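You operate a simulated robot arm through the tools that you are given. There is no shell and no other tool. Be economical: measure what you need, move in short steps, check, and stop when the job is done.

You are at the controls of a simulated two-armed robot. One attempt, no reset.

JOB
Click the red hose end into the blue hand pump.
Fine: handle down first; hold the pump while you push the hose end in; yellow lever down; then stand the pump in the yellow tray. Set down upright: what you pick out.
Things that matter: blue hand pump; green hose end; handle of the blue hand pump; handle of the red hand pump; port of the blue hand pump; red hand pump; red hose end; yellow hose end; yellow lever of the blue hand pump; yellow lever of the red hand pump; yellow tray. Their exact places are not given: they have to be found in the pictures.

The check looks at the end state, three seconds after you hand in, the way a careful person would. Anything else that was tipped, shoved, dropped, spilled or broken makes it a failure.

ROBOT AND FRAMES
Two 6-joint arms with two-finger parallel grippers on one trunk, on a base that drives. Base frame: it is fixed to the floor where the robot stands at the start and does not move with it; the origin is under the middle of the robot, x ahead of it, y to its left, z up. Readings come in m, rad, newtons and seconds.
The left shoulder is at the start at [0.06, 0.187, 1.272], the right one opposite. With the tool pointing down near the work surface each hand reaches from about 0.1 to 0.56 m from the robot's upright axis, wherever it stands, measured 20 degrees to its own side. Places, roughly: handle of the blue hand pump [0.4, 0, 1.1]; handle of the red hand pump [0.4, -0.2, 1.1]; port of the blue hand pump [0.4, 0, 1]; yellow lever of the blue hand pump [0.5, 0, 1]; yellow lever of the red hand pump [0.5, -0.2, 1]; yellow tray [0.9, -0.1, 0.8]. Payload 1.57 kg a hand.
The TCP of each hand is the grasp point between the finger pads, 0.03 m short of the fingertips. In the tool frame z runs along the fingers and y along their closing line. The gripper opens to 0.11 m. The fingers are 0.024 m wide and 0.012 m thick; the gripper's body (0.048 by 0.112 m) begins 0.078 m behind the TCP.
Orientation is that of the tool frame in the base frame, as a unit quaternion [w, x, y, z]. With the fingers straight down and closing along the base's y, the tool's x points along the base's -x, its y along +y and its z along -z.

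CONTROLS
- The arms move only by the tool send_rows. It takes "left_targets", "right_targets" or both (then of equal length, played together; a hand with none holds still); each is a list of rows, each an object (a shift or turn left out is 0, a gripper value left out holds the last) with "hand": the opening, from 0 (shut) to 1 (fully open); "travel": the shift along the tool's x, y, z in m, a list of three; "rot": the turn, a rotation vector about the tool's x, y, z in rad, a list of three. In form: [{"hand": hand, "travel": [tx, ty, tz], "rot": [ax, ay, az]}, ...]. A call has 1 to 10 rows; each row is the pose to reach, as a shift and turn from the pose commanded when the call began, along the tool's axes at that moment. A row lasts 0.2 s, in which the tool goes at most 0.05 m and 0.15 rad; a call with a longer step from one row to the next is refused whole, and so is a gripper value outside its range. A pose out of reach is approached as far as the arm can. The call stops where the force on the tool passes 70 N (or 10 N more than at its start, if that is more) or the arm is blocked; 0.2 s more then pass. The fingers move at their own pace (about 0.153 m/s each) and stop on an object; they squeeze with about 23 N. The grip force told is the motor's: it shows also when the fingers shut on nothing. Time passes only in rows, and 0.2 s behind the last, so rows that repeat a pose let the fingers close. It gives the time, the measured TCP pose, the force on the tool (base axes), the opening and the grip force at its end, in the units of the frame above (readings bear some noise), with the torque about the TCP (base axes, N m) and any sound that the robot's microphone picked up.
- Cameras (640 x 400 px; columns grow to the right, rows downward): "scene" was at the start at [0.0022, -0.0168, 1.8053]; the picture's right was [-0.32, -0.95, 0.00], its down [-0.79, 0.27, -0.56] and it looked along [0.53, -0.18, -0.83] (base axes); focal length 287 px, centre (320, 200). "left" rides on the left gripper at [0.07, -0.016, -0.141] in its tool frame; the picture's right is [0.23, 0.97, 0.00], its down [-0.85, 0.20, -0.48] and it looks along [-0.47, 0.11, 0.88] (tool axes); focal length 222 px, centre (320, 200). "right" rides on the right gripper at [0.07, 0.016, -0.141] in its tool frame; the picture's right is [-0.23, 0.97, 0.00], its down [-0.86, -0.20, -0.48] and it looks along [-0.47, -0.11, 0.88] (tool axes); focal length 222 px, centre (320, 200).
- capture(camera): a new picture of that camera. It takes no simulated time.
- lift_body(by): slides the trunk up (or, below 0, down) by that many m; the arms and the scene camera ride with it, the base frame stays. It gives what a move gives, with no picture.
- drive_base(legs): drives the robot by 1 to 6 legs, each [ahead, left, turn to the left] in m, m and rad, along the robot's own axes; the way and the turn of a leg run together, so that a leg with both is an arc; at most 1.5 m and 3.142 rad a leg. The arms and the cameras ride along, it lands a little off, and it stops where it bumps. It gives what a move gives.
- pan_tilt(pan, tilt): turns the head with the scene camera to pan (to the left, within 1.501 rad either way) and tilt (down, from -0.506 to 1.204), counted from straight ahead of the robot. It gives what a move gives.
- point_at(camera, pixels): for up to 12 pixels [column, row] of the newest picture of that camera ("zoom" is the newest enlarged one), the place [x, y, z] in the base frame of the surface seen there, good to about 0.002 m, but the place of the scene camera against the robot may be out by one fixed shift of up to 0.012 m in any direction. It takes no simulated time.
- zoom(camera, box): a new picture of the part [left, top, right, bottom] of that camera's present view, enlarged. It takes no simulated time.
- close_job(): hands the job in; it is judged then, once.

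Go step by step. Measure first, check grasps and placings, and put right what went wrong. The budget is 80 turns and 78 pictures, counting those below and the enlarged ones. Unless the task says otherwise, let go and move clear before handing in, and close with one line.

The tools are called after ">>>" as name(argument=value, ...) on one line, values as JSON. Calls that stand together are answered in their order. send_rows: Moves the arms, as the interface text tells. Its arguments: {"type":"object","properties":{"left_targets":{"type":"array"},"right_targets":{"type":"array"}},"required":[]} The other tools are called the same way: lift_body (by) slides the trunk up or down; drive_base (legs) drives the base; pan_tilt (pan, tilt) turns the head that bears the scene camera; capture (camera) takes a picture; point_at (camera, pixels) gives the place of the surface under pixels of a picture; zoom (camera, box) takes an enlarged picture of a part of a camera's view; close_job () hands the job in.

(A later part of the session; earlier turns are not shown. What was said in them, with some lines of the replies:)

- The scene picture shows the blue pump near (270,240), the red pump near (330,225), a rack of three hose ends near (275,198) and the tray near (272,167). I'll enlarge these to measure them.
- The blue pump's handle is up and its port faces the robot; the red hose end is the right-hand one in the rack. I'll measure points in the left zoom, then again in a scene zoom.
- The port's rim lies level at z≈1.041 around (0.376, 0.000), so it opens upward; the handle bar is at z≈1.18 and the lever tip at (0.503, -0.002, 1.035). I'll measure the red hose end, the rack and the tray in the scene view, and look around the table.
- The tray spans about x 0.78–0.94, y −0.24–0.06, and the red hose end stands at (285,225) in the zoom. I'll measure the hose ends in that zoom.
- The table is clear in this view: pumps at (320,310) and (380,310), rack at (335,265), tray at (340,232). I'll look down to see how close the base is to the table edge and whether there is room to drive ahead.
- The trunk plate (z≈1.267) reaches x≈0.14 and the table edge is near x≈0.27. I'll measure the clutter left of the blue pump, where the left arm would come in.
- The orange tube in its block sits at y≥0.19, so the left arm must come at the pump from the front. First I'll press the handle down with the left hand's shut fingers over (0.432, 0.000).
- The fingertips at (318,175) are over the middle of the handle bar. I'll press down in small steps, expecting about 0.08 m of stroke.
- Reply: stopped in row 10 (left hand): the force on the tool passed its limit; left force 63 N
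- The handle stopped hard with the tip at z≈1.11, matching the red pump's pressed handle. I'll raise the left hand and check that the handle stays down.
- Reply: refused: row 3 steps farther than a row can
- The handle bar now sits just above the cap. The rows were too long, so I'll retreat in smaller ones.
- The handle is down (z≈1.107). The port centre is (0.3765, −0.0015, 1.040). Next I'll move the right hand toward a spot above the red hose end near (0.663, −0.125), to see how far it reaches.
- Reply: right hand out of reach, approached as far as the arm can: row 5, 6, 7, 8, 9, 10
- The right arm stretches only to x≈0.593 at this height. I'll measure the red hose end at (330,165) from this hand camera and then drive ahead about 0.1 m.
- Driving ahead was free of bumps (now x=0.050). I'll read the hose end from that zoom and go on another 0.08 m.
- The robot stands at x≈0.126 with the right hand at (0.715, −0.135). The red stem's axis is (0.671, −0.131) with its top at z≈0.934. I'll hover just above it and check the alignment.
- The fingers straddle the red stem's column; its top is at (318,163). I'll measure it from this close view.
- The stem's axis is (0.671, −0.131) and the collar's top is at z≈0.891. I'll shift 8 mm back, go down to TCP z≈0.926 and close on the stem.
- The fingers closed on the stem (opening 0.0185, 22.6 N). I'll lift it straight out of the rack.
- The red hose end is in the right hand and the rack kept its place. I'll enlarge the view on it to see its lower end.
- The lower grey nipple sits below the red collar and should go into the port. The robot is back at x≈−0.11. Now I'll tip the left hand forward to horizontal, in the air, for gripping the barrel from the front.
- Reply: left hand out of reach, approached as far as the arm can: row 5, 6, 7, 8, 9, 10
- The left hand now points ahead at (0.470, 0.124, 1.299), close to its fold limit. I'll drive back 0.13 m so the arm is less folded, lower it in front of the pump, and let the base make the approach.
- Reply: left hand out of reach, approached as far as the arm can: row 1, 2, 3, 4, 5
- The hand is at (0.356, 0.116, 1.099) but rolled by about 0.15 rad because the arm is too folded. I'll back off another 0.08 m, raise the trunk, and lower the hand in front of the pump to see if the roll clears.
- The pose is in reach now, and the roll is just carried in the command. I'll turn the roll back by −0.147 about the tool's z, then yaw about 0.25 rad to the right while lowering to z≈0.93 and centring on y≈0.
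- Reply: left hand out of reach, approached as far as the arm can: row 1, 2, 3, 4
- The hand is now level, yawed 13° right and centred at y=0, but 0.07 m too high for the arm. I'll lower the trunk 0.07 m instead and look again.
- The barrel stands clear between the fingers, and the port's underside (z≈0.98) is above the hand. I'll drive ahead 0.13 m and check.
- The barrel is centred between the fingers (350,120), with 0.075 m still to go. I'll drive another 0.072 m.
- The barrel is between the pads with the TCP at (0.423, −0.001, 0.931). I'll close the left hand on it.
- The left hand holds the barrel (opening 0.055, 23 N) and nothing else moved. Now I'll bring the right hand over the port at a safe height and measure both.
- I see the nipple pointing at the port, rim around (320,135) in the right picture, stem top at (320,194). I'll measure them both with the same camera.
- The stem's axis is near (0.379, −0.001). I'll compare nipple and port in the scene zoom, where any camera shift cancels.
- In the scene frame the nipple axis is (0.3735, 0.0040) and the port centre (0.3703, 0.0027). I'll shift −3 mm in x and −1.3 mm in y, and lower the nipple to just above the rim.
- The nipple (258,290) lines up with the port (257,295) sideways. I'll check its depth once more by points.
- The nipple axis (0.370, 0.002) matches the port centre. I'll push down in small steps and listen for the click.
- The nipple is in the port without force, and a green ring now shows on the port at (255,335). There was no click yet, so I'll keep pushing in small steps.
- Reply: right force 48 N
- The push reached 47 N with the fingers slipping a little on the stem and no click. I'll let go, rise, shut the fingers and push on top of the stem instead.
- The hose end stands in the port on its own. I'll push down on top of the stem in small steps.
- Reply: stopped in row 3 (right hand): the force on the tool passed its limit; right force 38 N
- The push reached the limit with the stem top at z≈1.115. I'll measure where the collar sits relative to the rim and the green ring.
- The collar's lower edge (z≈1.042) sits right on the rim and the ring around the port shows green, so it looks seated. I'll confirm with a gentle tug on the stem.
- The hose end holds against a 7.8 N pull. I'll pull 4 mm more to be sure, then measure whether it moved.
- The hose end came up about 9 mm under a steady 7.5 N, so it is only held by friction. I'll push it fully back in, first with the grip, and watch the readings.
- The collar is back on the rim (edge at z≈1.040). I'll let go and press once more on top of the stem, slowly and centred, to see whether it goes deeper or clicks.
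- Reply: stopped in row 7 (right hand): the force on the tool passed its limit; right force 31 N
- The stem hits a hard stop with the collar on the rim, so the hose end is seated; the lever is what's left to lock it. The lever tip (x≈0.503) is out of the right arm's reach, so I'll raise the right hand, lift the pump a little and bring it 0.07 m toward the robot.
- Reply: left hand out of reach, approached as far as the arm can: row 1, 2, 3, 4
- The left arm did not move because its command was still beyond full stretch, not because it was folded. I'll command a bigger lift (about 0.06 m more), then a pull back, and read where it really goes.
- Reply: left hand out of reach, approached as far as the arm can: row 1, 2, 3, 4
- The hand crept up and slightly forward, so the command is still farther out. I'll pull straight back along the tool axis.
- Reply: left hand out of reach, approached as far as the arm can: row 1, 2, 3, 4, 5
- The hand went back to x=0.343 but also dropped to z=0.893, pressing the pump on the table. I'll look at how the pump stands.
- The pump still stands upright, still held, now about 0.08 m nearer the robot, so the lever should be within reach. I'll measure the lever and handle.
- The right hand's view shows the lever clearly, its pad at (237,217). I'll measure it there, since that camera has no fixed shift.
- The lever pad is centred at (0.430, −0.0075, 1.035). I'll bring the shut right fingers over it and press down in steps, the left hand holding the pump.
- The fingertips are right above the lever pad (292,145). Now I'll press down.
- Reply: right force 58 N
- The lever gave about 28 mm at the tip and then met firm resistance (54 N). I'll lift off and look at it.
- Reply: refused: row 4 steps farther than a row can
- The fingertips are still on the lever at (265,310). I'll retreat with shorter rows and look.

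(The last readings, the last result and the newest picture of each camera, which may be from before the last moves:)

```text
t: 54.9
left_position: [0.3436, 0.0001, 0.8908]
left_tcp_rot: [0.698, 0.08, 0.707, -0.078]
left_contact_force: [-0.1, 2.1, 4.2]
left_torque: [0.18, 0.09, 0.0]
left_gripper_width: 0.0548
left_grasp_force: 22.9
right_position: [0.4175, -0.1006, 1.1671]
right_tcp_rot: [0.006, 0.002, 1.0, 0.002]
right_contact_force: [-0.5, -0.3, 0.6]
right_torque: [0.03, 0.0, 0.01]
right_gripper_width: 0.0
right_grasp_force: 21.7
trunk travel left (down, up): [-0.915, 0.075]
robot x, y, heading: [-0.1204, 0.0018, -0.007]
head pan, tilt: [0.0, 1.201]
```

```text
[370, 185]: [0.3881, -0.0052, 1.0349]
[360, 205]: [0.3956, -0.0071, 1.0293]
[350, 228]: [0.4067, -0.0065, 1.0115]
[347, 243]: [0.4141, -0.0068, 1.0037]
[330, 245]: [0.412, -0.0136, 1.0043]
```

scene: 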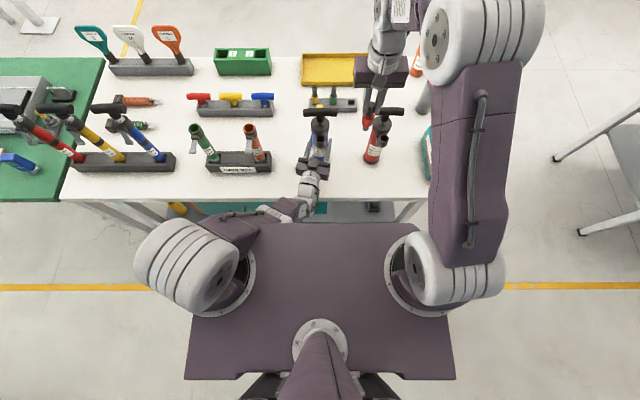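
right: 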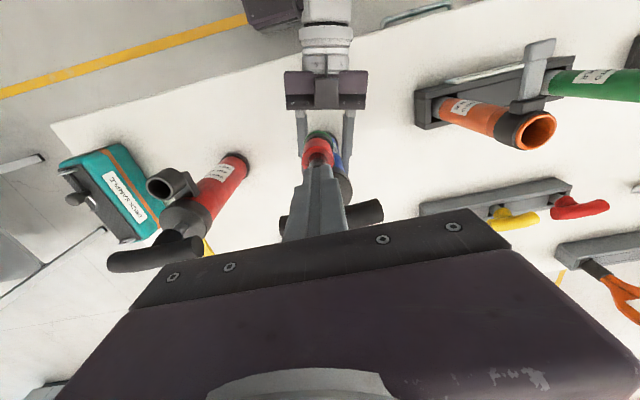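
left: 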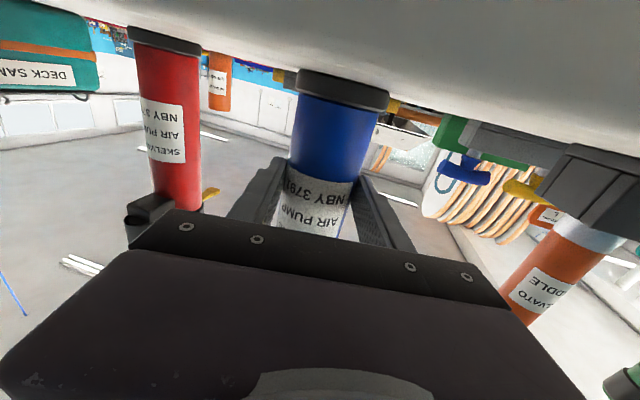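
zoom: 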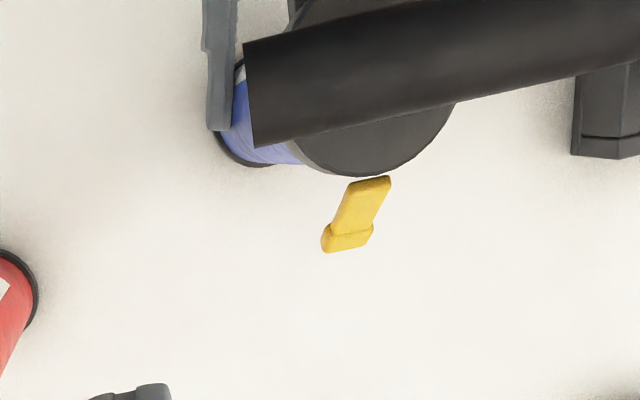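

The lever now slopes down about 48° and stays there, pad at (0.412, −0.007, 1.004). I'll press once more, closer to the barrel, to check that it is at its end stop.

>>> send_rows(right_targets=[{"travel": [0, 0.04, 0]}, {"travel": [0.002, 0.08, 0.02]}, {"travel": [0.002, 0.094, 0.06]}, {"travel": [0.002, 0.094, 0.1]}, {"travel": [0.003, 0.094, 0.125]}, {"travel": [0.004, 0.094, 0.135]}, {"travel": [0.005, 0.094, 0.143]}, {"travel": [0.007, 0.094, 0.151]}, {"travel": [0.009, 0.094, 0.158]}, {"travel": [0.011, 0.094, 0.164]}])

>>> send_rows(right_targets=[{"travel": [-0.006, 0, -0.03]}, {"travel": [-0.01, 0, -0.07]}, {"travel": [-0.01, -0.03, -0.1]}, {"travel": [-0.0, -0.06, -0.13]}, {"travel": [0.0, -0.1, -0.15]}])

>>> zoom(camera="right", box=[310, 40, 450, 170])

```text
t: 56.6
left_position: [0.3414, 0.0008, 0.8913]
left_tcp_rot: [0.698, 0.08, 0.707, -0.079]
left_contact_force: [-1.8, 1.2, 7.2]
left_torque: [-0.35, 0.46, 0.14]
left_gripper_width: 0.0547
left_grasp_force: 22.5
right_position: [0.4224, -0.0034, 1.0367]
right_tcp_rot: [0.023, 0.002, 1.0, 0.007]
right_contact_force: [-1.2, -4.9, 19.7]
right_torque: [-0.22, 0.21, 0.05]
right_gripper_width: 0.0
right_grasp_force: 21.5
trunk travel left (down, up): [-0.915, 0.075]
robot x, y, heading: [-0.1175, -0.0015, -0.006]
head pan, tilt: [0.0, 1.201]
stopped in row 8 (right hand): the force on the tool passed its limit (the readings are from after the stop); the commanded pose is now the measured one
```

```text
t: 57.8
left_position: [0.343, 0.0009, 0.8883]
left_tcp_rot: [0.697, 0.079, 0.709, -0.076]
left_contact_force: [2.8, -1.5, 16.3]
left_torque: [-0.22, -0.3, 0.1]
left_gripper_width: 0.0549
left_grasp_force: 22.9
right_position: [0.4174, -0.1072, 1.1819]
right_tcp_rot: [0.02, 0.002, 1.0, 0.007]
right_contact_force: [0.6, -0.8, -0.1]
right_torque: [0.01, -0.01, 0.01]
right_gripper_width: 0.0
right_grasp_force: 21.5
trunk travel left (down, up): [-0.915, 0.075]
robot x, y, heading: [-0.1213, -0.0018, -0.005]
head pan, tilt: [0.0, 1.201]
```

```text
3.08 times, centred on (380, 105) of right
```

zoom: 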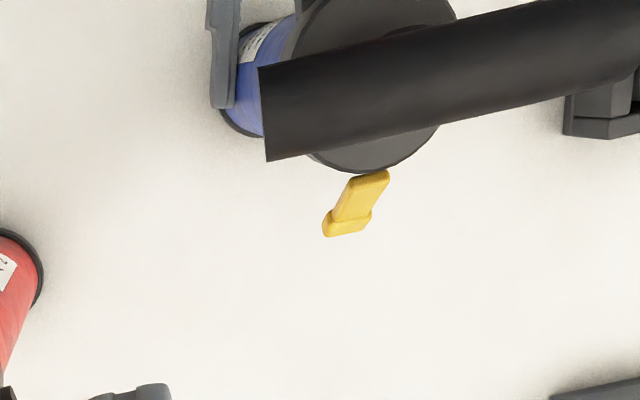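

The lever did not go farther, so it is at its end stop and stays down. Before moving the pump I'll tug the stem lightly again to see if the hose end is locked now.

>>> send_rows(right_targets=[{"travel": [0.03, 0.03, -0.01], "rot": [0.014, 0.04, 0], "hand": 0.4}, {"travel": [0.06, 0.06, -0.01], "rot": [0.014, 0.04, 0]}, {"travel": [0.09, 0.085, -0.01], "rot": [0.014, 0.04, 0]}, {"travel": [0.116, 0.105, -0.01], "rot": [0.014, 0.04, 0]}, {"travel": [0.116, 0.105, 0.03], "rot": [0.014, 0.04, 0]}])

>>> zoom(camera="scene", box=[290, 100, 350, 180])

```text
t: 59.0
left_position: [0.3421, 0.0008, 0.8884]
left_tcp_rot: [0.695, 0.081, 0.71, -0.078]
left_contact_force: [-2.2, -1.8, 11.9]
left_torque: [-0.25, -0.46, -0.16]
left_gripper_width: 0.0546
left_grasp_force: 22.5
right_position: [0.3005, 0.0006, 1.1488]
right_tcp_rot: [0.001, 0.002, 1.0, 0.0]
right_contact_force: [-0.6, -0.3, -0.4]
right_torque: [0.02, 0.02, 0.0]
right_gripper_width: 0.0442
right_grasp_force: 0.0
trunk travel left (down, up): [-0.915, 0.075]
robot x, y, heading: [-0.1262, -0.0025, -0.006]
head pan, tilt: [0.0, 1.201]
```

```text
5.00 times, centred on (320, 140) of scene
```

zoom: 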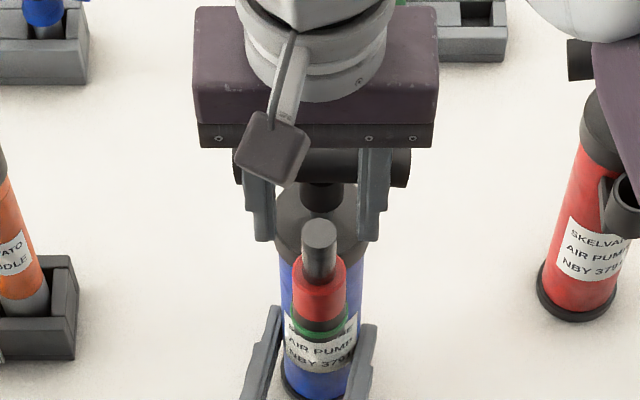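

Stem top is centred between the open fingers (320,232). I'll go down, close on it and pull up a few millimetres.

>>> send_rows(right_targets=[{"travel": [0, 0.001, 0.02]}, {"travel": [0, 0.001, 0.038]}, {"travel": [0, 0.001, 0.038], "hand": 0}, {"travel": [0, 0.001, 0.038], "hand": 0}, {"travel": [0, 0.001, 0.038], "hand": 0}])

>>> send_rows(right_targets=[{"travel": [0, 0, -0.003]}, {"travel": [0, 0, -0.006]}, {"travel": [0, 0, -0.008]}])

>>> zoom(camera="scene", box=[300, 115, 340, 175])

```text
t: 60.2
left_position: [0.3423, 0.0012, 0.8888]
left_tcp_rot: [0.696, 0.08, 0.71, -0.077]
left_contact_force: [-5.1, 2.1, 8.6]
left_torque: [-0.34, -0.16, -0.07]
left_gripper_width: 0.0548
left_grasp_force: 22.9
right_position: [0.3022, 0.0014, 1.1114]
right_tcp_rot: [0.001, 0.002, 1.0, -0.001]
right_contact_force: [0.3, -4.1, -2.0]
right_torque: [-0.24, -0.06, 0.0]
right_gripper_width: 0.0185
right_grasp_force: 23.2
trunk travel left (down, up): [-0.915, 0.075]
robot x, y, heading: [-0.1257, -0.0008, -0.005]
head pan, tilt: [0.0, 1.201]
```

```text
t: 61.0
left_position: [0.344, 0.0008, 0.888]
left_tcp_rot: [0.696, 0.081, 0.71, -0.078]
left_contact_force: [-1.3, 4.4, 9.3]
left_torque: [-0.29, -0.06, -0.13]
left_gripper_width: 0.0548
left_grasp_force: 23.1
right_position: [0.3025, 0.0013, 1.1183]
right_tcp_rot: [0.0, 0.002, 1.0, -0.001]
right_contact_force: [1.7, -2.9, -8.5]
right_torque: [-0.28, -0.15, -0.03]
right_gripper_width: 0.019
right_grasp_force: 23.0
trunk travel left (down, up): [-0.915, 0.075]
robot x, y, heading: [-0.1193, 0.0023, -0.005]
head pan, tilt: [0.0, 1.201]
```

```text
6.67 times, centred on (320, 145) of scene
```

zoom: 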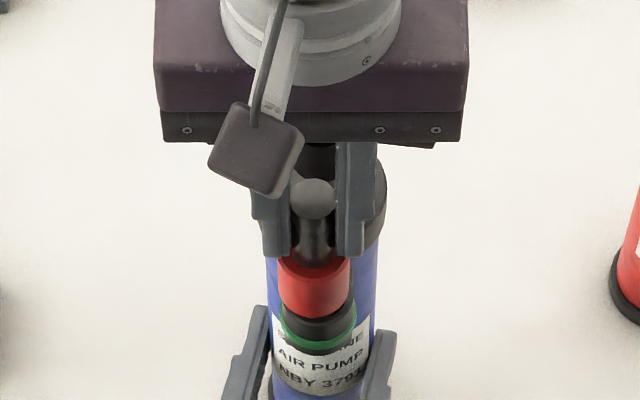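

The pull again shows 8.5 N with a 7 mm rise. I'll measure collar edge, rim and ring to see whether the hose end or the whole pump moved.

>>> point_at(camera="zoom", pixels=[[314, 190], [314, 300], [314, 310], [314, 315], [314, 319], [314, 323], [314, 328], [314, 334], [314, 342], [314, 348], [370, 200], [300, 322]])

```text
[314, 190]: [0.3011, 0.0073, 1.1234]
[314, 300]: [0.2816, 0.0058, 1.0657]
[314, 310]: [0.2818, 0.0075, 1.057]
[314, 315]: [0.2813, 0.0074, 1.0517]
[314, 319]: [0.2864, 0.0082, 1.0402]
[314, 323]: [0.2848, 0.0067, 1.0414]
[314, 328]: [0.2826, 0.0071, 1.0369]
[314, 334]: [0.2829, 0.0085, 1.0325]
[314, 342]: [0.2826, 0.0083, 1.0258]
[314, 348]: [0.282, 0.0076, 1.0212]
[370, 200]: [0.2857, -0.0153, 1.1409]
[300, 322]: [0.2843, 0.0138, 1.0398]
```

The collar is about 9 mm above the rim. The first insertion took no force while pulling takes 8 N, so this may be a springy latch; I'll open the fingers without pushing and see if it returns by itself.

>>> send_rows(right_targets=[{"hand": 0.35}, {"hand": 0.35}, {"hand": 0.35}])

>>> zoom(camera="scene", box=[300, 115, 340, 175])

>>> point_at(camera="zoom", pixels=[[316, 195], [316, 205], [316, 300], [316, 310], [316, 315], [316, 319], [316, 323], [316, 328], [316, 334]])

```text
t: 61.8
left_position: [0.3431, 0.0012, 0.8874]
left_tcp_rot: [0.696, 0.081, 0.709, -0.078]
left_contact_force: [2.4, 0.2, 5.2]
left_torque: [0.08, -0.32, -0.01]
left_gripper_width: 0.0547
left_grasp_force: 23.6
right_position: [0.3032, 0.0021, 1.1191]
right_tcp_rot: [0.0, 0.001, 1.0, -0.001]
right_contact_force: [0.0, 0.1, 0.2]
right_torque: [-0.01, -0.01, -0.01]
right_gripper_width: 0.0386
right_grasp_force: 0.0
trunk travel left (down, up): [-0.915, 0.075]
robot x, y, heading: [-0.1208, -0.001, -0.003]
head pan, tilt: [0.0, 1.201]
```

```text
6.67 times, centred on (320, 145) of scene
```

zoom: 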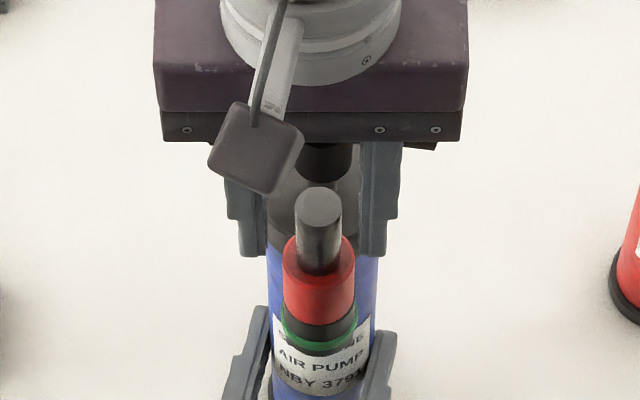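

```text
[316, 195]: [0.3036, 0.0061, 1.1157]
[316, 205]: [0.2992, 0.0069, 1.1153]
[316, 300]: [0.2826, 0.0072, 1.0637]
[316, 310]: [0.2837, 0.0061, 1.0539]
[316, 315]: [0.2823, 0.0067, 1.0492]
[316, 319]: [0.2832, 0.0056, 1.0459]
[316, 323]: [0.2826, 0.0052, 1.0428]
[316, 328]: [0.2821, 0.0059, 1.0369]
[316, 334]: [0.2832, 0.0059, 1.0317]
```

The hose end sprang back onto the rim by itself, so it is latched; the green ring shows it, and the lever is down. For the tray I'll come from the table's far side, since the rack blocks a low hand from here. First I'll raise the right hand, regrip the barrel 0.04 m higher, lift the pump and look along the way round on the right.

>>> send_rows(right_targets=[{"travel": [0, 0, -0.04], "hand": 0.35}, {"travel": [0, 0, -0.08]}, {"travel": [0, -0.03, -0.12]}, {"travel": [0, -0.07, -0.14]}, {"travel": [0.0, -0.11, -0.15]}])

>>> send_rows(left_targets=[{"hand": 0.7}, {"hand": 0.7}])

>>> lift_body(by=0.04)

>>> send_rows(left_targets=[{"hand": 0}, {"hand": 0}, {"hand": 0}])

>>> pan_tilt(pan=-0.6, tilt=0.75)

>>> capture(camera="scene")

```text
t: 63.0
left_position: [0.3432, 0.0011, 0.8878]
left_tcp_rot: [0.695, 0.081, 0.711, -0.077]
left_contact_force: [1.6, -0.1, 4.9]
left_torque: [-0.22, -0.14, 0.11]
left_gripper_width: 0.0545
left_grasp_force: 23.5
right_position: [0.3041, -0.1117, 1.2678]
right_tcp_rot: [0.0, 0.001, 1.0, 0.0]
right_contact_force: [0.6, -0.3, 0.2]
right_torque: [-0.02, 0.0, 0.03]
right_gripper_width: 0.0384
right_grasp_force: 0.0
trunk travel left (down, up): [-0.915, 0.075]
robot x, y, heading: [-0.1205, 0.0017, 0.001]
head pan, tilt: [0.0, 1.201]
```

```text
t: 63.6
left_position: [0.3429, 0.0014, 0.8881]
left_tcp_rot: [0.695, 0.081, 0.71, -0.078]
left_contact_force: [-0.5, 0.1, 1.2]
left_torque: [0.0, -0.02, 0.0]
left_gripper_width: 0.077
left_grasp_force: 0.0
right_position: [0.3036, -0.111, 1.2683]
right_tcp_rot: [0.001, 0.001, 1.0, 0.0]
right_contact_force: [-0.3, -0.1, 0.1]
right_torque: [-0.01, 0.02, 0.0]
right_gripper_width: 0.0385
right_grasp_force: 0.0
trunk travel left (down, up): [-0.915, 0.075]
robot x, y, heading: [-0.1242, -0.0013, -0.003]
head pan, tilt: [0.0, 1.201]
```

```text
t: 64.4
left_position: [0.3429, 0.0014, 0.928]
left_tcp_rot: [0.696, 0.08, 0.71, -0.077]
left_contact_force: [0.1, 0.3, 0.6]
left_torque: [-0.01, 0.02, -0.01]
left_gripper_width: 0.0771
left_grasp_force: 0.1
right_position: [0.3026, -0.1108, 1.3085]
right_tcp_rot: [0.0, 0.002, 1.0, -0.001]
right_contact_force: [-0.2, 0.4, 0.0]
right_torque: [-0.02, -0.02, -0.01]
right_gripper_width: 0.0384
right_grasp_force: 0.1
trunk travel left (down, up): [-0.955, 0.035]
robot x, y, heading: [-0.1238, 0.001, -0.008]
head pan, tilt: [0.0, 1.201]
```

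```text
t: 65.2
left_position: [0.3434, 0.0009, 0.9281]
left_tcp_rot: [0.695, 0.081, 0.71, -0.078]
left_contact_force: [1.0, -0.5, -0.1]
left_torque: [-0.07, -0.07, -0.06]
left_gripper_width: 0.0544
left_grasp_force: 22.8
right_position: [0.3031, -0.1111, 1.3076]
right_tcp_rot: [0.0, 0.003, 1.0, -0.001]
right_contact_force: [-0.2, 0.1, 0.2]
right_torque: [0.03, -0.02, 0.0]
right_gripper_width: 0.0387
right_grasp_force: 0.1
trunk travel left (down, up): [-0.955, 0.035]
robot x, y, heading: [-0.1218, 0.001, -0.001]
head pan, tilt: [0.0, 1.201]
```

```text
t: 66.2
left_position: [0.3431, 0.0012, 0.928]
left_tcp_rot: [0.695, 0.082, 0.71, -0.079]
left_contact_force: [-0.7, -0.4, 1.7]
left_torque: [-0.09, 0.08, -0.01]
left_gripper_width: 0.0547
left_grasp_force: 23.4
right_position: [0.3039, -0.1107, 1.308]
right_tcp_rot: [0.0, 0.002, 1.0, -0.001]
right_contact_force: [1.1, 1.2, -0.4]
right_torque: [-0.04, 0.0, 0.01]
right_gripper_width: 0.0385
right_grasp_force: 0.0
trunk travel left (down, up): [-0.955, 0.035]
robot x, y, heading: [-0.1212, 0.0028, -0.004]
head pan, tilt: [-0.6, 0.75]
```

```text
13 pictures are left
```

scene: 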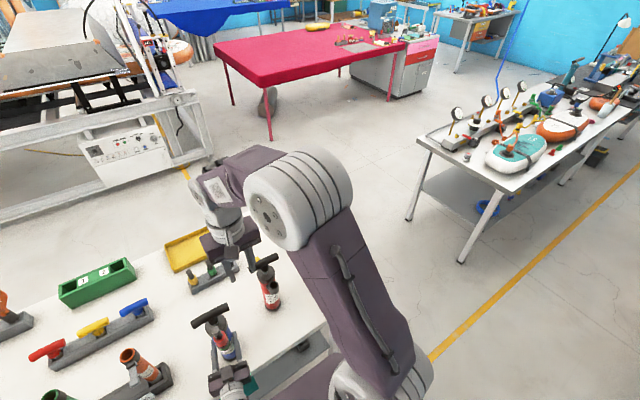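

There is open floor between this table and the right-hand table (legs at (462,262), (408,220)), and behind it up to the white frame (205,155) and the red table leg (270,138). I'll measure those limits.

>>> point_at(camera="scene", pixels=[[461, 262], [408, 219], [270, 139], [200, 158], [60, 212], [418, 140], [470, 175], [325, 322], [222, 226], [150, 252], [10, 226], [400, 150]])

```text
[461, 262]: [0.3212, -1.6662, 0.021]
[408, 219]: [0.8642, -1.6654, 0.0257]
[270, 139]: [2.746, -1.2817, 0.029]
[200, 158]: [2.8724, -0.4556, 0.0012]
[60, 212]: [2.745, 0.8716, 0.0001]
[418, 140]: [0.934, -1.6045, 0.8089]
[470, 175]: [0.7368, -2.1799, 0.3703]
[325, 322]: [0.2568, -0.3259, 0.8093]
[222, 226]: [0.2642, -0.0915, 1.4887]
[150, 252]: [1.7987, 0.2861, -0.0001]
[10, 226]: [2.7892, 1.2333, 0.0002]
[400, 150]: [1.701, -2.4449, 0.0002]
```

The lane between the tables runs y −0.42 to −1.60, and behind the table it's clear to x≈2.7. I'll lift the pump 0.03 m, then back off, go right, and drive along the lane.

>>> lift_body(by=0.033)

>>> drive_base(legs=[[-0.4, 0, 0], [0, -1.0, 0]])

>>> send_rows(left_targets=[{"travel": [-0.02, 0, 0]}, {"travel": [-0.04, 0, 0]}, {"travel": [-0.06, 0, 0]}, {"travel": [-0.06, 0, 0]}])

>>> capture(camera="scene")

```text
t: 67.0
left_position: [0.343, 0.0017, 0.9596]
left_tcp_rot: [0.695, 0.08, 0.71, -0.077]
left_contact_force: [-0.3, 0.1, -3.1]
left_torque: [0.01, 0.05, 0.0]
left_gripper_width: 0.0547
left_grasp_force: 22.6
right_position: [0.3042, -0.1106, 1.3409]
right_tcp_rot: [-0.001, 0.002, 1.0, -0.001]
right_contact_force: [0.9, 0.1, 0.3]
right_torque: [-0.07, -0.02, -0.01]
right_gripper_width: 0.0386
right_grasp_force: 0.0
trunk travel left (down, up): [-0.988, 0.002]
robot x, y, heading: [-0.1223, 0.0029, -0.007]
head pan, tilt: [-0.6, 0.75]
```

```text
t: 74.2
left_position: [-0.0496, -0.9633, 0.9608]
left_tcp_rot: [0.696, 0.072, 0.711, -0.07]
left_contact_force: [0.2, 0.1, -4.1]
left_torque: [0.03, 0.04, 0.01]
left_gripper_width: 0.0544
left_grasp_force: 22.8
right_position: [-0.0841, -1.0767, 1.3407]
right_tcp_rot: [-0.001, -0.011, 1.0, -0.001]
right_contact_force: [0.4, -0.3, 0.8]
right_torque: [0.0, 0.0, -0.03]
right_gripper_width: 0.0384
right_grasp_force: 0.0
trunk travel left (down, up): [-0.988, 0.002]
robot x, y, heading: [-0.5179, -0.977, 0.022]
head pan, tilt: [-0.6, 0.75]
```

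```text
t: 75.2
left_position: [-0.0471, -0.9667, 0.9616]
left_tcp_rot: [0.696, 0.073, 0.711, -0.07]
left_contact_force: [-0.1, 0.3, -3.8]
left_torque: [0.03, 0.02, 0.0]
left_gripper_width: 0.0548
left_grasp_force: 23.0
left hand out of reach, approached as far as the arm can: row 1, 2, 3, 4
right_position: [-0.0844, -1.0776, 1.3405]
right_tcp_rot: [0.0, -0.01, 1.0, 0.001]
right_contact_force: [-1.0, 0.1, 0.2]
right_torque: [0.01, -0.01, 0.04]
right_gripper_width: 0.0385
right_grasp_force: 0.1
trunk travel left (down, up): [-0.988, 0.002]
robot x, y, heading: [-0.5156, -0.9756, 0.021]
head pan, tilt: [-0.6, 0.75]
```

```text
12 pictures are left
```

scene: 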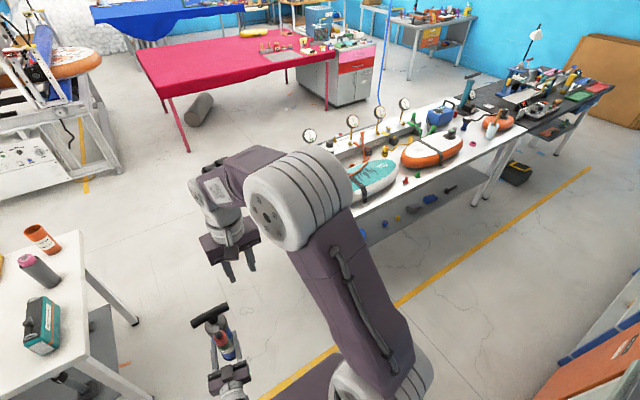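

The pump hangs freely in the left hand, base at z≈0.852, but the arm will not go higher in this fold. Reaching forward gave more height before, so I'll try forward and up in the free lane.

>>> send_rows(left_targets=[{"travel": [0, 0.005, 0.03]}, {"travel": [0, 0.01, 0.06]}, {"travel": [0.0, 0.015, 0.09]}, {"travel": [0.0, 0.015, 0.09]}])

```text
t: 76.2
left_position: [0.0321, -0.9629, 0.9914]
left_tcp_rot: [0.695, 0.073, 0.712, -0.069]
left_contact_force: [-0.2, 0.1, -3.9]
left_torque: [0.02, 0.05, 0.02]
left_gripper_width: 0.0547
left_grasp_force: 23.0
left hand out of reach, approached as far as the arm can: row 1, 2, 3, 4
right_position: [-0.0853, -1.0772, 1.3417]
right_tcp_rot: [-0.001, -0.01, 1.0, 0.0]
right_contact_force: [0.5, 0.1, -0.1]
right_torque: [0.0, 0.0, 0.05]
right_gripper_width: 0.0387
right_grasp_force: 0.2
trunk travel left (down, up): [-0.988, 0.002]
robot x, y, heading: [-0.5135, -0.9754, 0.019]
head pan, tilt: [-0.6, 0.75]
```

The hand rose to z≈0.991, so the pump's base is at about 0.882, well above the tray's rim. Now I'll drive along the lane, behind the table, and turn round.

>>> drive_base(legs=[[1.13, 0, -0.02], [1.13, 0, 0], [0, 0.88, 0], [0, 0, 3.14]])

>>> pan_tilt(pan=0.0, tilt=0.85)

>>> capture(camera="scene")

```text
t: 99.0
left_position: [1.1958, -0.0878, 0.9925]
left_tcp_rot: [-0.066, 0.712, -0.068, -0.696]
left_contact_force: [0.3, 0.9, -0.8]
left_torque: [0.06, -0.04, 0.03]
left_gripper_width: 0.0638
left_grasp_force: 23.0
right_position: [1.3119, 0.0282, 1.3401]
right_tcp_rot: [0.0, 1.0, 0.017, 0.001]
right_contact_force: [0.0, -0.2, 0.2]
right_torque: [-0.02, 0.0, -0.05]
right_gripper_width: 0.0386
right_grasp_force: 0.0
trunk travel left (down, up): [-0.988, 0.002]
robot x, y, heading: [1.74, -0.0669, -3.107]
head pan, tilt: [-0.6, 0.75]
```

```text
t: 100.0
left_position: [1.1966, -0.0879, 0.9917]
left_tcp_rot: [-0.065, 0.712, -0.068, -0.696]
left_contact_force: [0.2, -0.1, 0.4]
left_torque: [0.05, -0.06, -0.02]
left_gripper_width: 0.0637
left_grasp_force: 22.9
right_position: [1.3115, 0.0289, 1.3404]
right_tcp_rot: [0.0, 1.0, 0.017, 0.001]
right_contact_force: [1.0, 0.6, 0.2]
right_torque: [0.0, 0.0, 0.0]
right_gripper_width: 0.0385
right_grasp_force: 0.1
trunk travel left (down, up): [-0.988, 0.002]
robot x, y, heading: [1.741, -0.0657, -3.107]
head pan, tilt: [0.0, 0.85]
```

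```text
11 pictures are left
```

scene: 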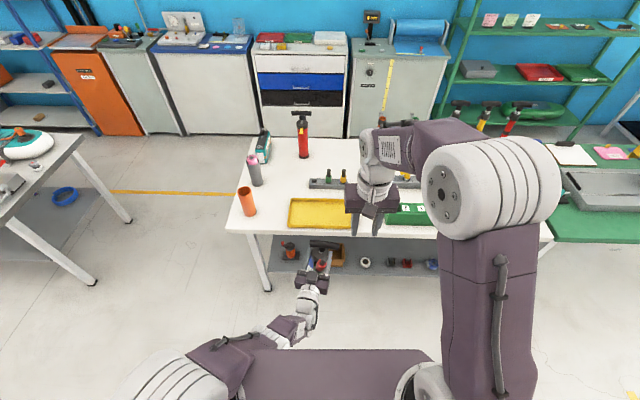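

The grip opening changed from 0.055 to 0.064 and the load dropped, so the pump may have slipped in the hand. I'll enlarge it.

>>> zoom(camera="scene", box=[270, 220, 370, 320])

>>> zoom(camera="left", box=[150, 0, 490, 260])

```text
4.00 times, centred on (320, 270) of scene
```

zoom: 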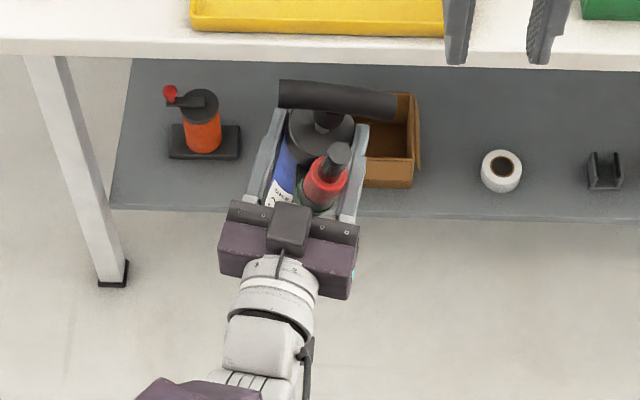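

```text
1.54 times, centred on (320, 130) of left
```

zoom: 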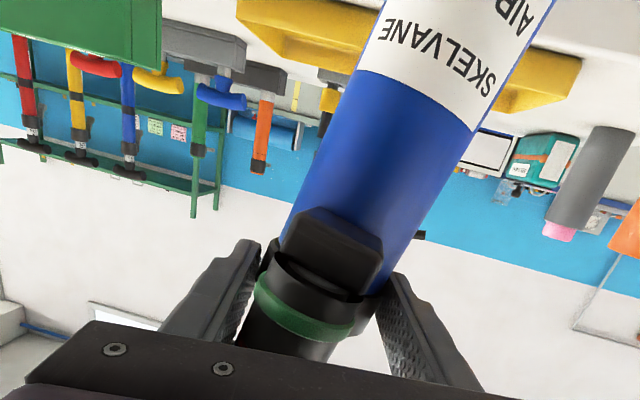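

The pump slid down so the pads now hold its top cap, and it hangs askew. The handle bar at about (325,245) is free, so I'll take it from above with the right hand. I'll measure the bar and stem now, and turn the right hand about its axis so it closes across the bar.

>>> point_at(camera="scene", pixels=[[311.5, 243.5], [317, 244], [325, 244.5], [332, 245.5], [338, 246.5], [324, 259], [318, 251], [326, 252], [321, 265]])

>>> send_rows(right_targets=[{"rot": [0, 0, -0.15]}, {"rot": [0, 0, -0.3]}, {"rot": [0, 0, -0.45]}, {"rot": [0, 0, -0.6]}, {"rot": [0, 0, -0.75]}, {"rot": [0, 0, -0.9]}, {"rot": [0, 0, -1.05]}, {"rot": [0, 0, -1.2]}, {"rot": [0, 0, -1.35]}, {"rot": [0, 0, -1.49]}])

```text
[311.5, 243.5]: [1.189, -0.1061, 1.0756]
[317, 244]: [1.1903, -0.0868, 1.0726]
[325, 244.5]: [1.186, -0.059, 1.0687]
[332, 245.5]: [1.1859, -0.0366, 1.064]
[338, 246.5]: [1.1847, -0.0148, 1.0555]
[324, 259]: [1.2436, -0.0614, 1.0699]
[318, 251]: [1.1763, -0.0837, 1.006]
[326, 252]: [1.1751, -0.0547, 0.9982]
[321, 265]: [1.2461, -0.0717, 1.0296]
```

```text
t: 102.2
left_position: [1.1941, -0.0886, 0.9926]
left_tcp_rot: [-0.066, 0.712, -0.069, -0.696]
left_contact_force: [0.3, 0.1, -0.6]
left_torque: [0.04, -0.08, 0.0]
left_gripper_width: 0.0636
left_grasp_force: 22.7
right_position: [1.3124, 0.0282, 1.341]
right_tcp_rot: [-0.001, 0.723, 0.691, 0.001]
right_contact_force: [0.0, 1.1, -0.4]
right_torque: [-0.01, 0.0, 0.01]
right_gripper_width: 0.0384
right_grasp_force: 0.1
trunk travel left (down, up): [-0.988, 0.002]
robot x, y, heading: [1.7402, -0.0649, -3.112]
head pan, tilt: [0.0, 0.85]
```

The bar runs from (1.189, −0.106, 1.076) to (1.185, −0.015, 1.056), so the pump leans about 12°; the right hand now closes along base x. I'll hover over the bar's middle and check.

>>> send_rows(right_targets=[{"travel": [-0.03, -0.035, 0]}, {"travel": [-0.06, -0.07, 0]}, {"travel": [-0.08, -0.105, 0]}, {"travel": [-0.09, -0.127, 0.03]}, {"travel": [-0.09, -0.127, 0.075]}, {"travel": [-0.09, -0.127, 0.12]}, {"travel": [-0.09, -0.127, 0.165]}, {"travel": [-0.09, -0.127, 0.2]}])

>>> capture(camera="right")

>>> zoom(camera="scene", box=[280, 210, 370, 290])

```text
t: 104.0
left_position: [1.1956, -0.0871, 0.9923]
left_tcp_rot: [-0.066, 0.713, -0.069, -0.695]
left_contact_force: [-0.2, 0.5, -0.8]
left_torque: [0.04, -0.05, 0.0]
left_gripper_width: 0.0637
left_grasp_force: 23.4
right_position: [1.1786, -0.0549, 1.1391]
right_tcp_rot: [0.0, 0.724, 0.69, 0.001]
right_contact_force: [0.2, 0.4, -1.1]
right_torque: [-0.01, 0.01, 0.0]
right_gripper_width: 0.0385
right_grasp_force: 0.2
trunk travel left (down, up): [-0.988, 0.002]
robot x, y, heading: [1.741, -0.067, -3.107]
head pan, tilt: [0.0, 0.85]
```

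```text
8 pictures are left
```

right: 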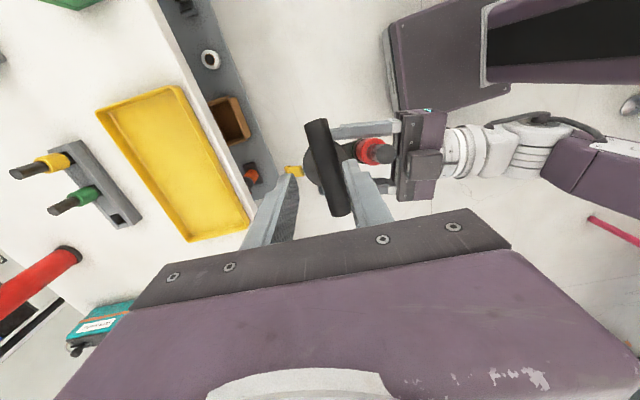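

```text
5.00 times, centred on (325, 250) of scene
```

zoom: 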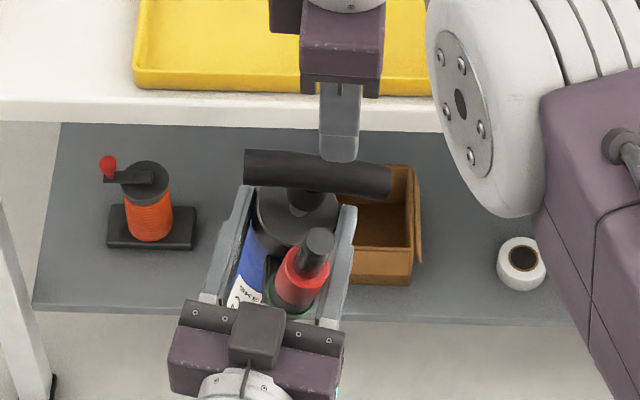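

The bar lies between the fingers (318,122)–(340,212) in the right picture. I'll measure it, the lever and the tray corners with this hand camera.

>>> point_at(camera="right", pixels=[[317, 124], [322, 145], [328, 165], [335, 190], [318, 165], [337, 162], [100, 112], [186, 90], [245, 222], [192, 236], [165, 160], [289, 170]])

```text
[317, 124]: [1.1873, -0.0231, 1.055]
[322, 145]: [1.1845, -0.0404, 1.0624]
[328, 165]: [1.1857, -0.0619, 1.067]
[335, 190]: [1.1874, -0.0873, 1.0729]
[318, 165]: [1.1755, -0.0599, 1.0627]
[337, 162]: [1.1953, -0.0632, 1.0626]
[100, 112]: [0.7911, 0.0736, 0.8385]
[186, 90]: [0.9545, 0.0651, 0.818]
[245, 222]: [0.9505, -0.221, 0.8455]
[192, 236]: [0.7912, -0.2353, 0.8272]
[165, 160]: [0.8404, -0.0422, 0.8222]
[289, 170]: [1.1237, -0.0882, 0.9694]
```

The bar's axis is at x≈1.186, mid y≈−0.060, z≈1.056, leaning 0.27 rad. I'll tilt the right hand to match, go down and close on the bar.

>>> send_rows(right_targets=[{"travel": [-0.005, 0.0075, 0.0], "rot": [0, -0.135, 0], "hand": 0.4}, {"travel": [-0.005, 0.0075, 0.02], "rot": [0, -0.27, 0]}, {"travel": [-0.005, 0.0075, 0.05], "rot": [0, -0.27, 0]}, {"travel": [-0.005, 0.0075, 0.08], "rot": [0, -0.27, 0]}, {"travel": [-0.005, 0.0075, 0.08], "rot": [0, -0.27, 0], "hand": 0}, {"travel": [-0.005, 0.0075, 0.08], "rot": [0, -0.27, 0], "hand": 0}, {"travel": [-0.005, 0.0075, 0.08], "rot": [0, -0.27, 0], "hand": 0}])

>>> capture(camera="right")

```text
t: 105.6
left_position: [1.1952, -0.0889, 0.9911]
left_tcp_rot: [-0.064, 0.713, -0.068, -0.695]
left_contact_force: [15.5, -1.8, 0.5]
left_torque: [-0.13, 0.23, -0.03]
left_gripper_width: 0.0637
left_grasp_force: 22.7
right_position: [1.1858, -0.0609, 1.0626]
right_tcp_rot: [0.091, 0.718, 0.683, -0.099]
right_contact_force: [-16.0, 0.7, -0.1]
right_torque: [0.35, 0.83, -0.38]
right_gripper_width: 0.0272
right_grasp_force: 23.0
trunk travel left (down, up): [-0.988, 0.002]
robot x, y, heading: [1.7403, -0.067, -3.107]
head pan, tilt: [0.0, 0.85]
```

```text
6 pictures are left
```

right: 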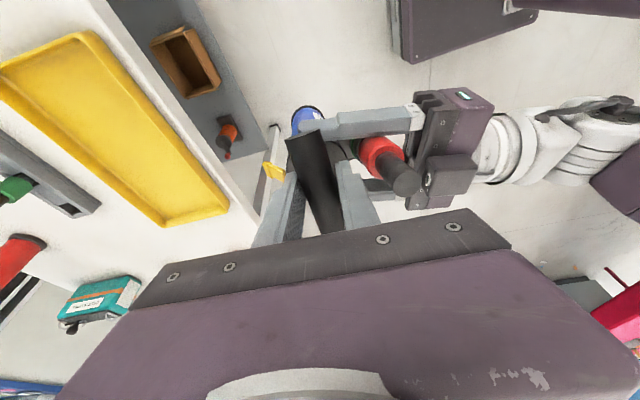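

The right hand holds the handle bar firmly (23 N). I'll open the left hand, draw it back toward the robot, then level and raise the pump with the right hand.

>>> send_rows(left_targets=[{"hand": 1}, {"hand": 1}, {"hand": 1}])

>>> send_rows(left_targets=[{"travel": [0, 0, -0.04]}, {"travel": [0, 0, -0.08]}, {"travel": [0, 0, -0.12]}, {"travel": [0, 0, -0.16]}, {"travel": [0, 0, -0.18]}])

>>> capture(camera="scene")

```text
t: 106.4
left_position: [1.1946, -0.0881, 0.9913]
left_tcp_rot: [-0.064, 0.712, -0.067, -0.696]
left_contact_force: [0.2, 0.9, 0.6]
left_torque: [-0.01, 0.04, -0.01]
left_gripper_width: 0.11
left_grasp_force: 0.0
right_position: [1.1885, -0.0612, 1.0606]
right_tcp_rot: [0.094, 0.717, 0.684, -0.096]
right_contact_force: [0.4, 0.0, -0.4]
right_torque: [0.17, 0.04, 0.04]
right_gripper_width: 0.0261
right_grasp_force: 22.8
trunk travel left (down, up): [-0.988, 0.002]
robot x, y, heading: [1.7414, -0.0665, -3.108]
head pan, tilt: [0.0, 0.85]
```

```text
t: 107.6
left_position: [1.3029, -0.053, 0.9618]
left_tcp_rot: [-0.064, 0.711, -0.067, -0.697]
left_contact_force: [0.2, -0.1, -0.3]
left_torque: [-0.01, 0.02, 0.01]
left_gripper_width: 0.1099
left_grasp_force: 0.2
left hand out of reach, approached as far as the arm can: row 1, 2, 3, 4, 5
right_position: [1.1884, -0.0593, 1.0623]
right_tcp_rot: [0.092, 0.717, 0.684, -0.097]
right_contact_force: [-0.3, 0.2, -0.8]
right_torque: [0.19, 0.03, -0.04]
right_gripper_width: 0.0257
right_grasp_force: 23.2
trunk travel left (down, up): [-0.988, 0.002]
robot x, y, heading: [1.7418, -0.0666, -3.106]
head pan, tilt: [0.0, 0.85]
```

```text
5 pictures are left
```

scene: 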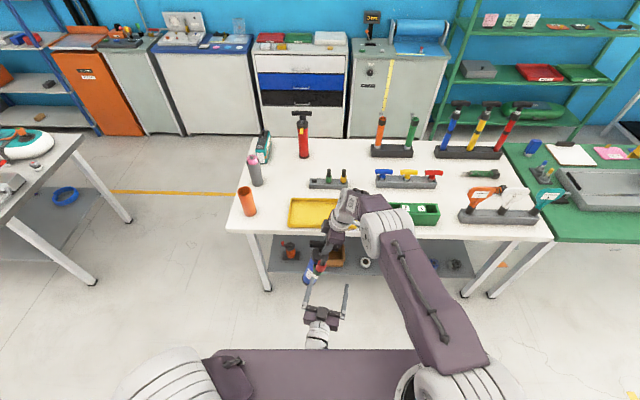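

The left hand is clear and the pump hangs from the right hand. I'll raise it and level the hand, then look closely.

>>> send_rows(right_targets=[{"travel": [-0.01, 0, -0.036], "rot": [0, 0.07, 0]}, {"travel": [-0.02, 0, -0.072], "rot": [0, 0.14, 0]}, {"travel": [-0.03, 0, -0.108], "rot": [0, 0.21, 0]}, {"travel": [-0.04, 0, -0.145], "rot": [0, 0.27, 0]}, {"travel": [-0.048, 0, -0.175], "rot": [0, 0.27, 0]}, {"travel": [-0.048, 0, -0.175], "rot": [0, 0.27, 0]}])

>>> zoom(camera="scene", box=[270, 190, 370, 290])

```text
t: 109.0
left_position: [1.3001, -0.0523, 0.9609]
left_tcp_rot: [-0.065, 0.712, -0.067, -0.696]
left_contact_force: [-0.1, -0.3, 0.3]
left_torque: [-0.01, 0.0, 0.03]
left_gripper_width: 0.1101
left_grasp_force: 0.0
right_position: [1.1856, -0.0578, 1.2421]
right_tcp_rot: [0.001, 0.723, 0.69, 0.001]
right_contact_force: [-0.4, 0.6, -3.5]
right_torque: [0.02, 0.0, 0.01]
right_gripper_width: 0.0261
right_grasp_force: 22.8
trunk travel left (down, up): [-0.988, 0.002]
robot x, y, heading: [1.7392, -0.0675, -3.11]
head pan, tilt: [0.0, 0.85]
```

```text
4.00 times, centred on (320, 240) of scene
```

zoom: 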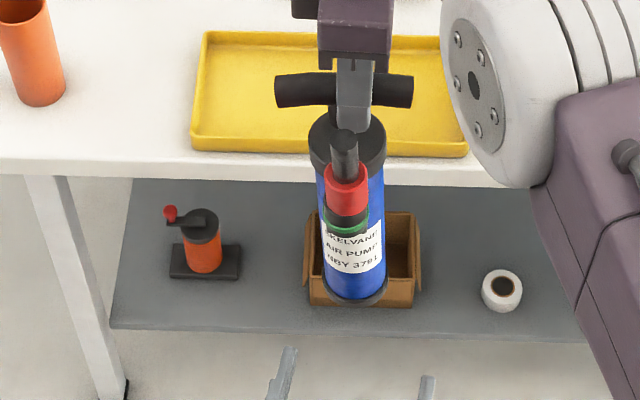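

The pump hangs upright from its handle, which stayed down, with the hose end seated and its base at about z 0.96. I'll draw the left hand farther back and drive ahead 0.31 m to bring the pump over the tray.

>>> send_rows(left_targets=[{"travel": [0, 0, -0.03]}, {"travel": [0, 0, -0.06]}, {"travel": [0, 0, -0.09]}])

>>> drive_base(legs=[[0.31, 0, 0]])

>>> zoom(camera="scene", box=[250, 200, 390, 320])

```text
t: 109.8
left_position: [1.369, -0.0103, 0.9608]
left_tcp_rot: [-0.064, 0.712, -0.067, -0.696]
left_contact_force: [0.9, -0.2, -0.2]
left_torque: [-0.01, 0.0, -0.01]
left_gripper_width: 0.1101
left_grasp_force: 0.0
left hand out of reach, approached as far as the arm can: row 1, 2, 3
right_position: [1.1845, -0.0588, 1.2437]
right_tcp_rot: [0.0, 0.724, 0.69, 0.0]
right_contact_force: [-1.0, -0.3, -3.4]
right_torque: [0.0, 0.0, -0.02]
right_gripper_width: 0.0261
right_grasp_force: 23.1
trunk travel left (down, up): [-0.988, 0.002]
robot x, y, heading: [1.7372, -0.067, -3.107]
head pan, tilt: [0.0, 0.85]
```

```text
t: 112.0
left_position: [1.0548, -0.0208, 0.9623]
left_tcp_rot: [-0.065, 0.711, -0.068, -0.697]
left_contact_force: [0.3, 0.1, 0.4]
left_torque: [0.01, 0.0, 0.03]
left_gripper_width: 0.1099
left_grasp_force: 0.1
right_position: [0.8722, -0.07, 1.2423]
right_tcp_rot: [-0.001, 0.724, 0.69, 0.0]
right_contact_force: [0.1, 0.9, -3.6]
right_torque: [0.0, 0.04, 0.01]
right_gripper_width: 0.0259
right_grasp_force: 23.0
trunk travel left (down, up): [-0.988, 0.002]
robot x, y, heading: [1.425, -0.075, -3.106]
head pan, tilt: [0.0, 0.85]
```

```text
3.33 times, centred on (320, 260) of scene
```

zoom: 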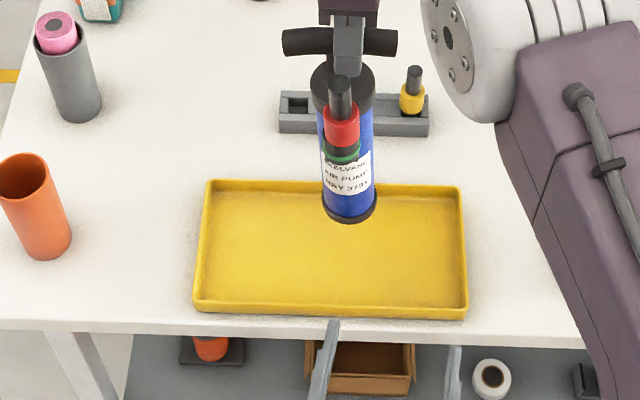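

The pump hangs over the tray. I'll measure its base and the tray to set the descent.

>>> point_at(camera="zoom", pixels=[[348, 217], [323, 207], [376, 205], [300, 250], [330, 270], [196, 305], [465, 312], [207, 183], [462, 190], [334, 330], [350, 323]])

```text
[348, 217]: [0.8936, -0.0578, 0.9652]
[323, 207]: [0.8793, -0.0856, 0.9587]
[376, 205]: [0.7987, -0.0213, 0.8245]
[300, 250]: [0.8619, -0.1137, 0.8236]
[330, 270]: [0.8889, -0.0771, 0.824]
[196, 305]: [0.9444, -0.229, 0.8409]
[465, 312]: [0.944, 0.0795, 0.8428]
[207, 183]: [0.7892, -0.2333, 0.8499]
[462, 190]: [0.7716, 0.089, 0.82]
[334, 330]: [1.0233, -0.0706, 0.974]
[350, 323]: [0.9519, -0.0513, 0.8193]
```

The base is at z≈0.957 above a tray floor of 0.824, centred near (0.865, −0.06). I'll lower the trunk 0.128 m and then feel down the last millimetres with the arm.

>>> lift_body(by=-0.128)

>>> send_rows(right_targets=[{"travel": [0, 0, 0.002]}, {"travel": [0, 0, 0.004]}, {"travel": [0, 0, 0.006]}, {"travel": [0, 0, 0.008]}])

```text
t: 113.5
left_position: [1.053, -0.0204, 0.8336]
left_tcp_rot: [-0.064, 0.712, -0.067, -0.696]
left_contact_force: [0.1, 0.0, 0.1]
left_torque: [-0.03, 0.01, 0.02]
left_gripper_width: 0.1097
left_grasp_force: 0.0
right_position: [0.8686, -0.0696, 1.1147]
right_tcp_rot: [-0.001, 0.723, 0.69, 0.001]
right_contact_force: [1.3, 0.0, -1.1]
right_torque: [0.01, -0.11, -0.04]
right_gripper_width: 0.026
right_grasp_force: 23.0
trunk travel left (down, up): [-0.86, 0.13]
robot x, y, heading: [1.4245, -0.0778, -3.105]
head pan, tilt: [0.0, 0.85]
```

```text
t: 114.5
left_position: [1.0544, -0.0201, 0.833]
left_tcp_rot: [-0.064, 0.711, -0.067, -0.697]
left_contact_force: [0.3, -0.2, -0.3]
left_torque: [0.01, 0.0, 0.0]
left_gripper_width: 0.1101
left_grasp_force: 0.0
right_position: [0.8707, -0.0713, 1.1085]
right_tcp_rot: [-0.001, 0.724, 0.69, -0.001]
right_contact_force: [-0.6, 2.3, 15.8]
right_torque: [-0.08, 0.23, -0.02]
right_gripper_width: 0.0268
right_grasp_force: 23.0
trunk travel left (down, up): [-0.86, 0.13]
robot x, y, heading: [1.4248, -0.0769, -3.11]
head pan, tilt: [0.0, 0.85]
```

The pump stands on the tray floor (16 N upward). I'll open the right hand a little, rise straight up and look.

>>> send_rows(right_targets=[{"hand": 0.36, "travel": [0, 0, -0.003]}, {"hand": 0.36, "travel": [0, 0, -0.003]}, {"hand": 0.36, "travel": [0, 0, -0.02]}, {"travel": [0, 0, -0.05]}, {"travel": [0, 0, -0.09]}, {"travel": [0, 0, -0.13]}])

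>>> zoom(camera="scene", box=[260, 190, 380, 310])

```text
t: 115.9
left_position: [1.053, -0.0212, 0.8336]
left_tcp_rot: [-0.064, 0.712, -0.067, -0.696]
left_contact_force: [0.5, 0.3, -0.3]
left_torque: [0.02, 0.0, -0.02]
left_gripper_width: 0.1098
left_grasp_force: 0.1
right_position: [0.8698, -0.067, 1.2372]
right_tcp_rot: [0.001, 0.724, 0.69, 0.002]
right_contact_force: [-0.1, 0.4, 0.1]
right_torque: [-0.01, -0.03, 0.02]
right_gripper_width: 0.0395
right_grasp_force: 0.0
trunk travel left (down, up): [-0.86, 0.13]
robot x, y, heading: [1.4221, -0.0776, -3.111]
head pan, tilt: [0.0, 0.85]
```

```text
3.33 times, centred on (320, 250) of scene
5 turns are left
```

zoom: 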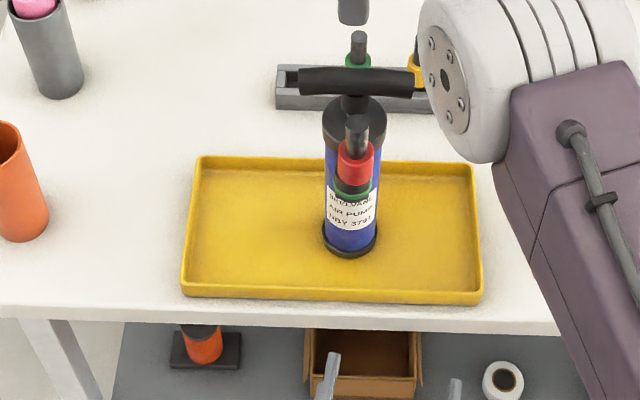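

The pump stands upright in the tray with the hose end in place. I'll check the handle's height and the collar's seat by points.

>>> point_at(camera="zoom", pixels=[[302, 78], [350, 76], [410, 83], [356, 122], [355, 180], [355, 185], [353, 248], [350, 258]])

>>> zoom(camera="right", box=[200, 60, 420, 240])

```text
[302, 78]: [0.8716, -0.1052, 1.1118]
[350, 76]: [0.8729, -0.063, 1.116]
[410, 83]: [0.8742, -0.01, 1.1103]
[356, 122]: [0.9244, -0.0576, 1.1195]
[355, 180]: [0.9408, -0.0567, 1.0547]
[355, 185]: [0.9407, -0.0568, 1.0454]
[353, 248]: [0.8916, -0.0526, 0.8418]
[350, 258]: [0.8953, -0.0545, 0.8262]
```

```text
2.22 times, centred on (310, 150) of right
4 turns are left
```

zoom: 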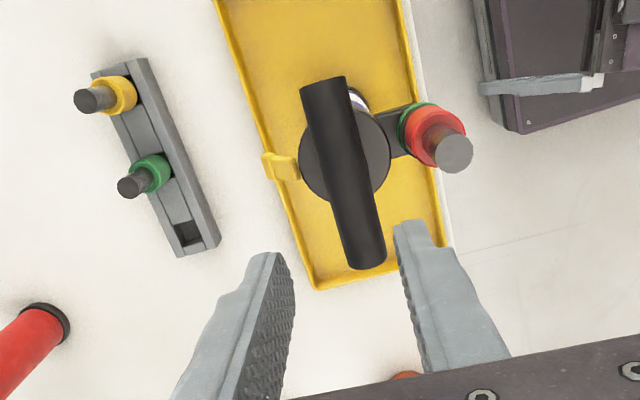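

The handle (z≈1.111) and collar heights match the seated values. Last check: the lever's slope at (270–295,165) in this view.

>>> point_at(camera="zoom", pixels=[[267, 165], [275, 166], [285, 166], [294, 167]])

```text
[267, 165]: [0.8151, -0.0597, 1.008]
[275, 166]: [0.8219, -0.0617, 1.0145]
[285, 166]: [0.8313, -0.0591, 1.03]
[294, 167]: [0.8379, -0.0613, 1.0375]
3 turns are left
```

The lever is still down, sloping from z 1.038 to 1.008, and the pump stands upright in the tray with both hands clear. I'm handing in.

>>> close_job()

```text
The job is handed in.
```

I handed in the job with the red hose end in the blue pump, its handle and yellow lever down, and the pump upright in the yellow tray. Two points are uncertain: the microphone never reported a click, though after a light tug the hose end came up about 9 mm and sprang back onto the rim, and the pump slipped in the grip on the way and briefly rested on or in the open box on the lower shelf, which looked undisturbed afterwards.
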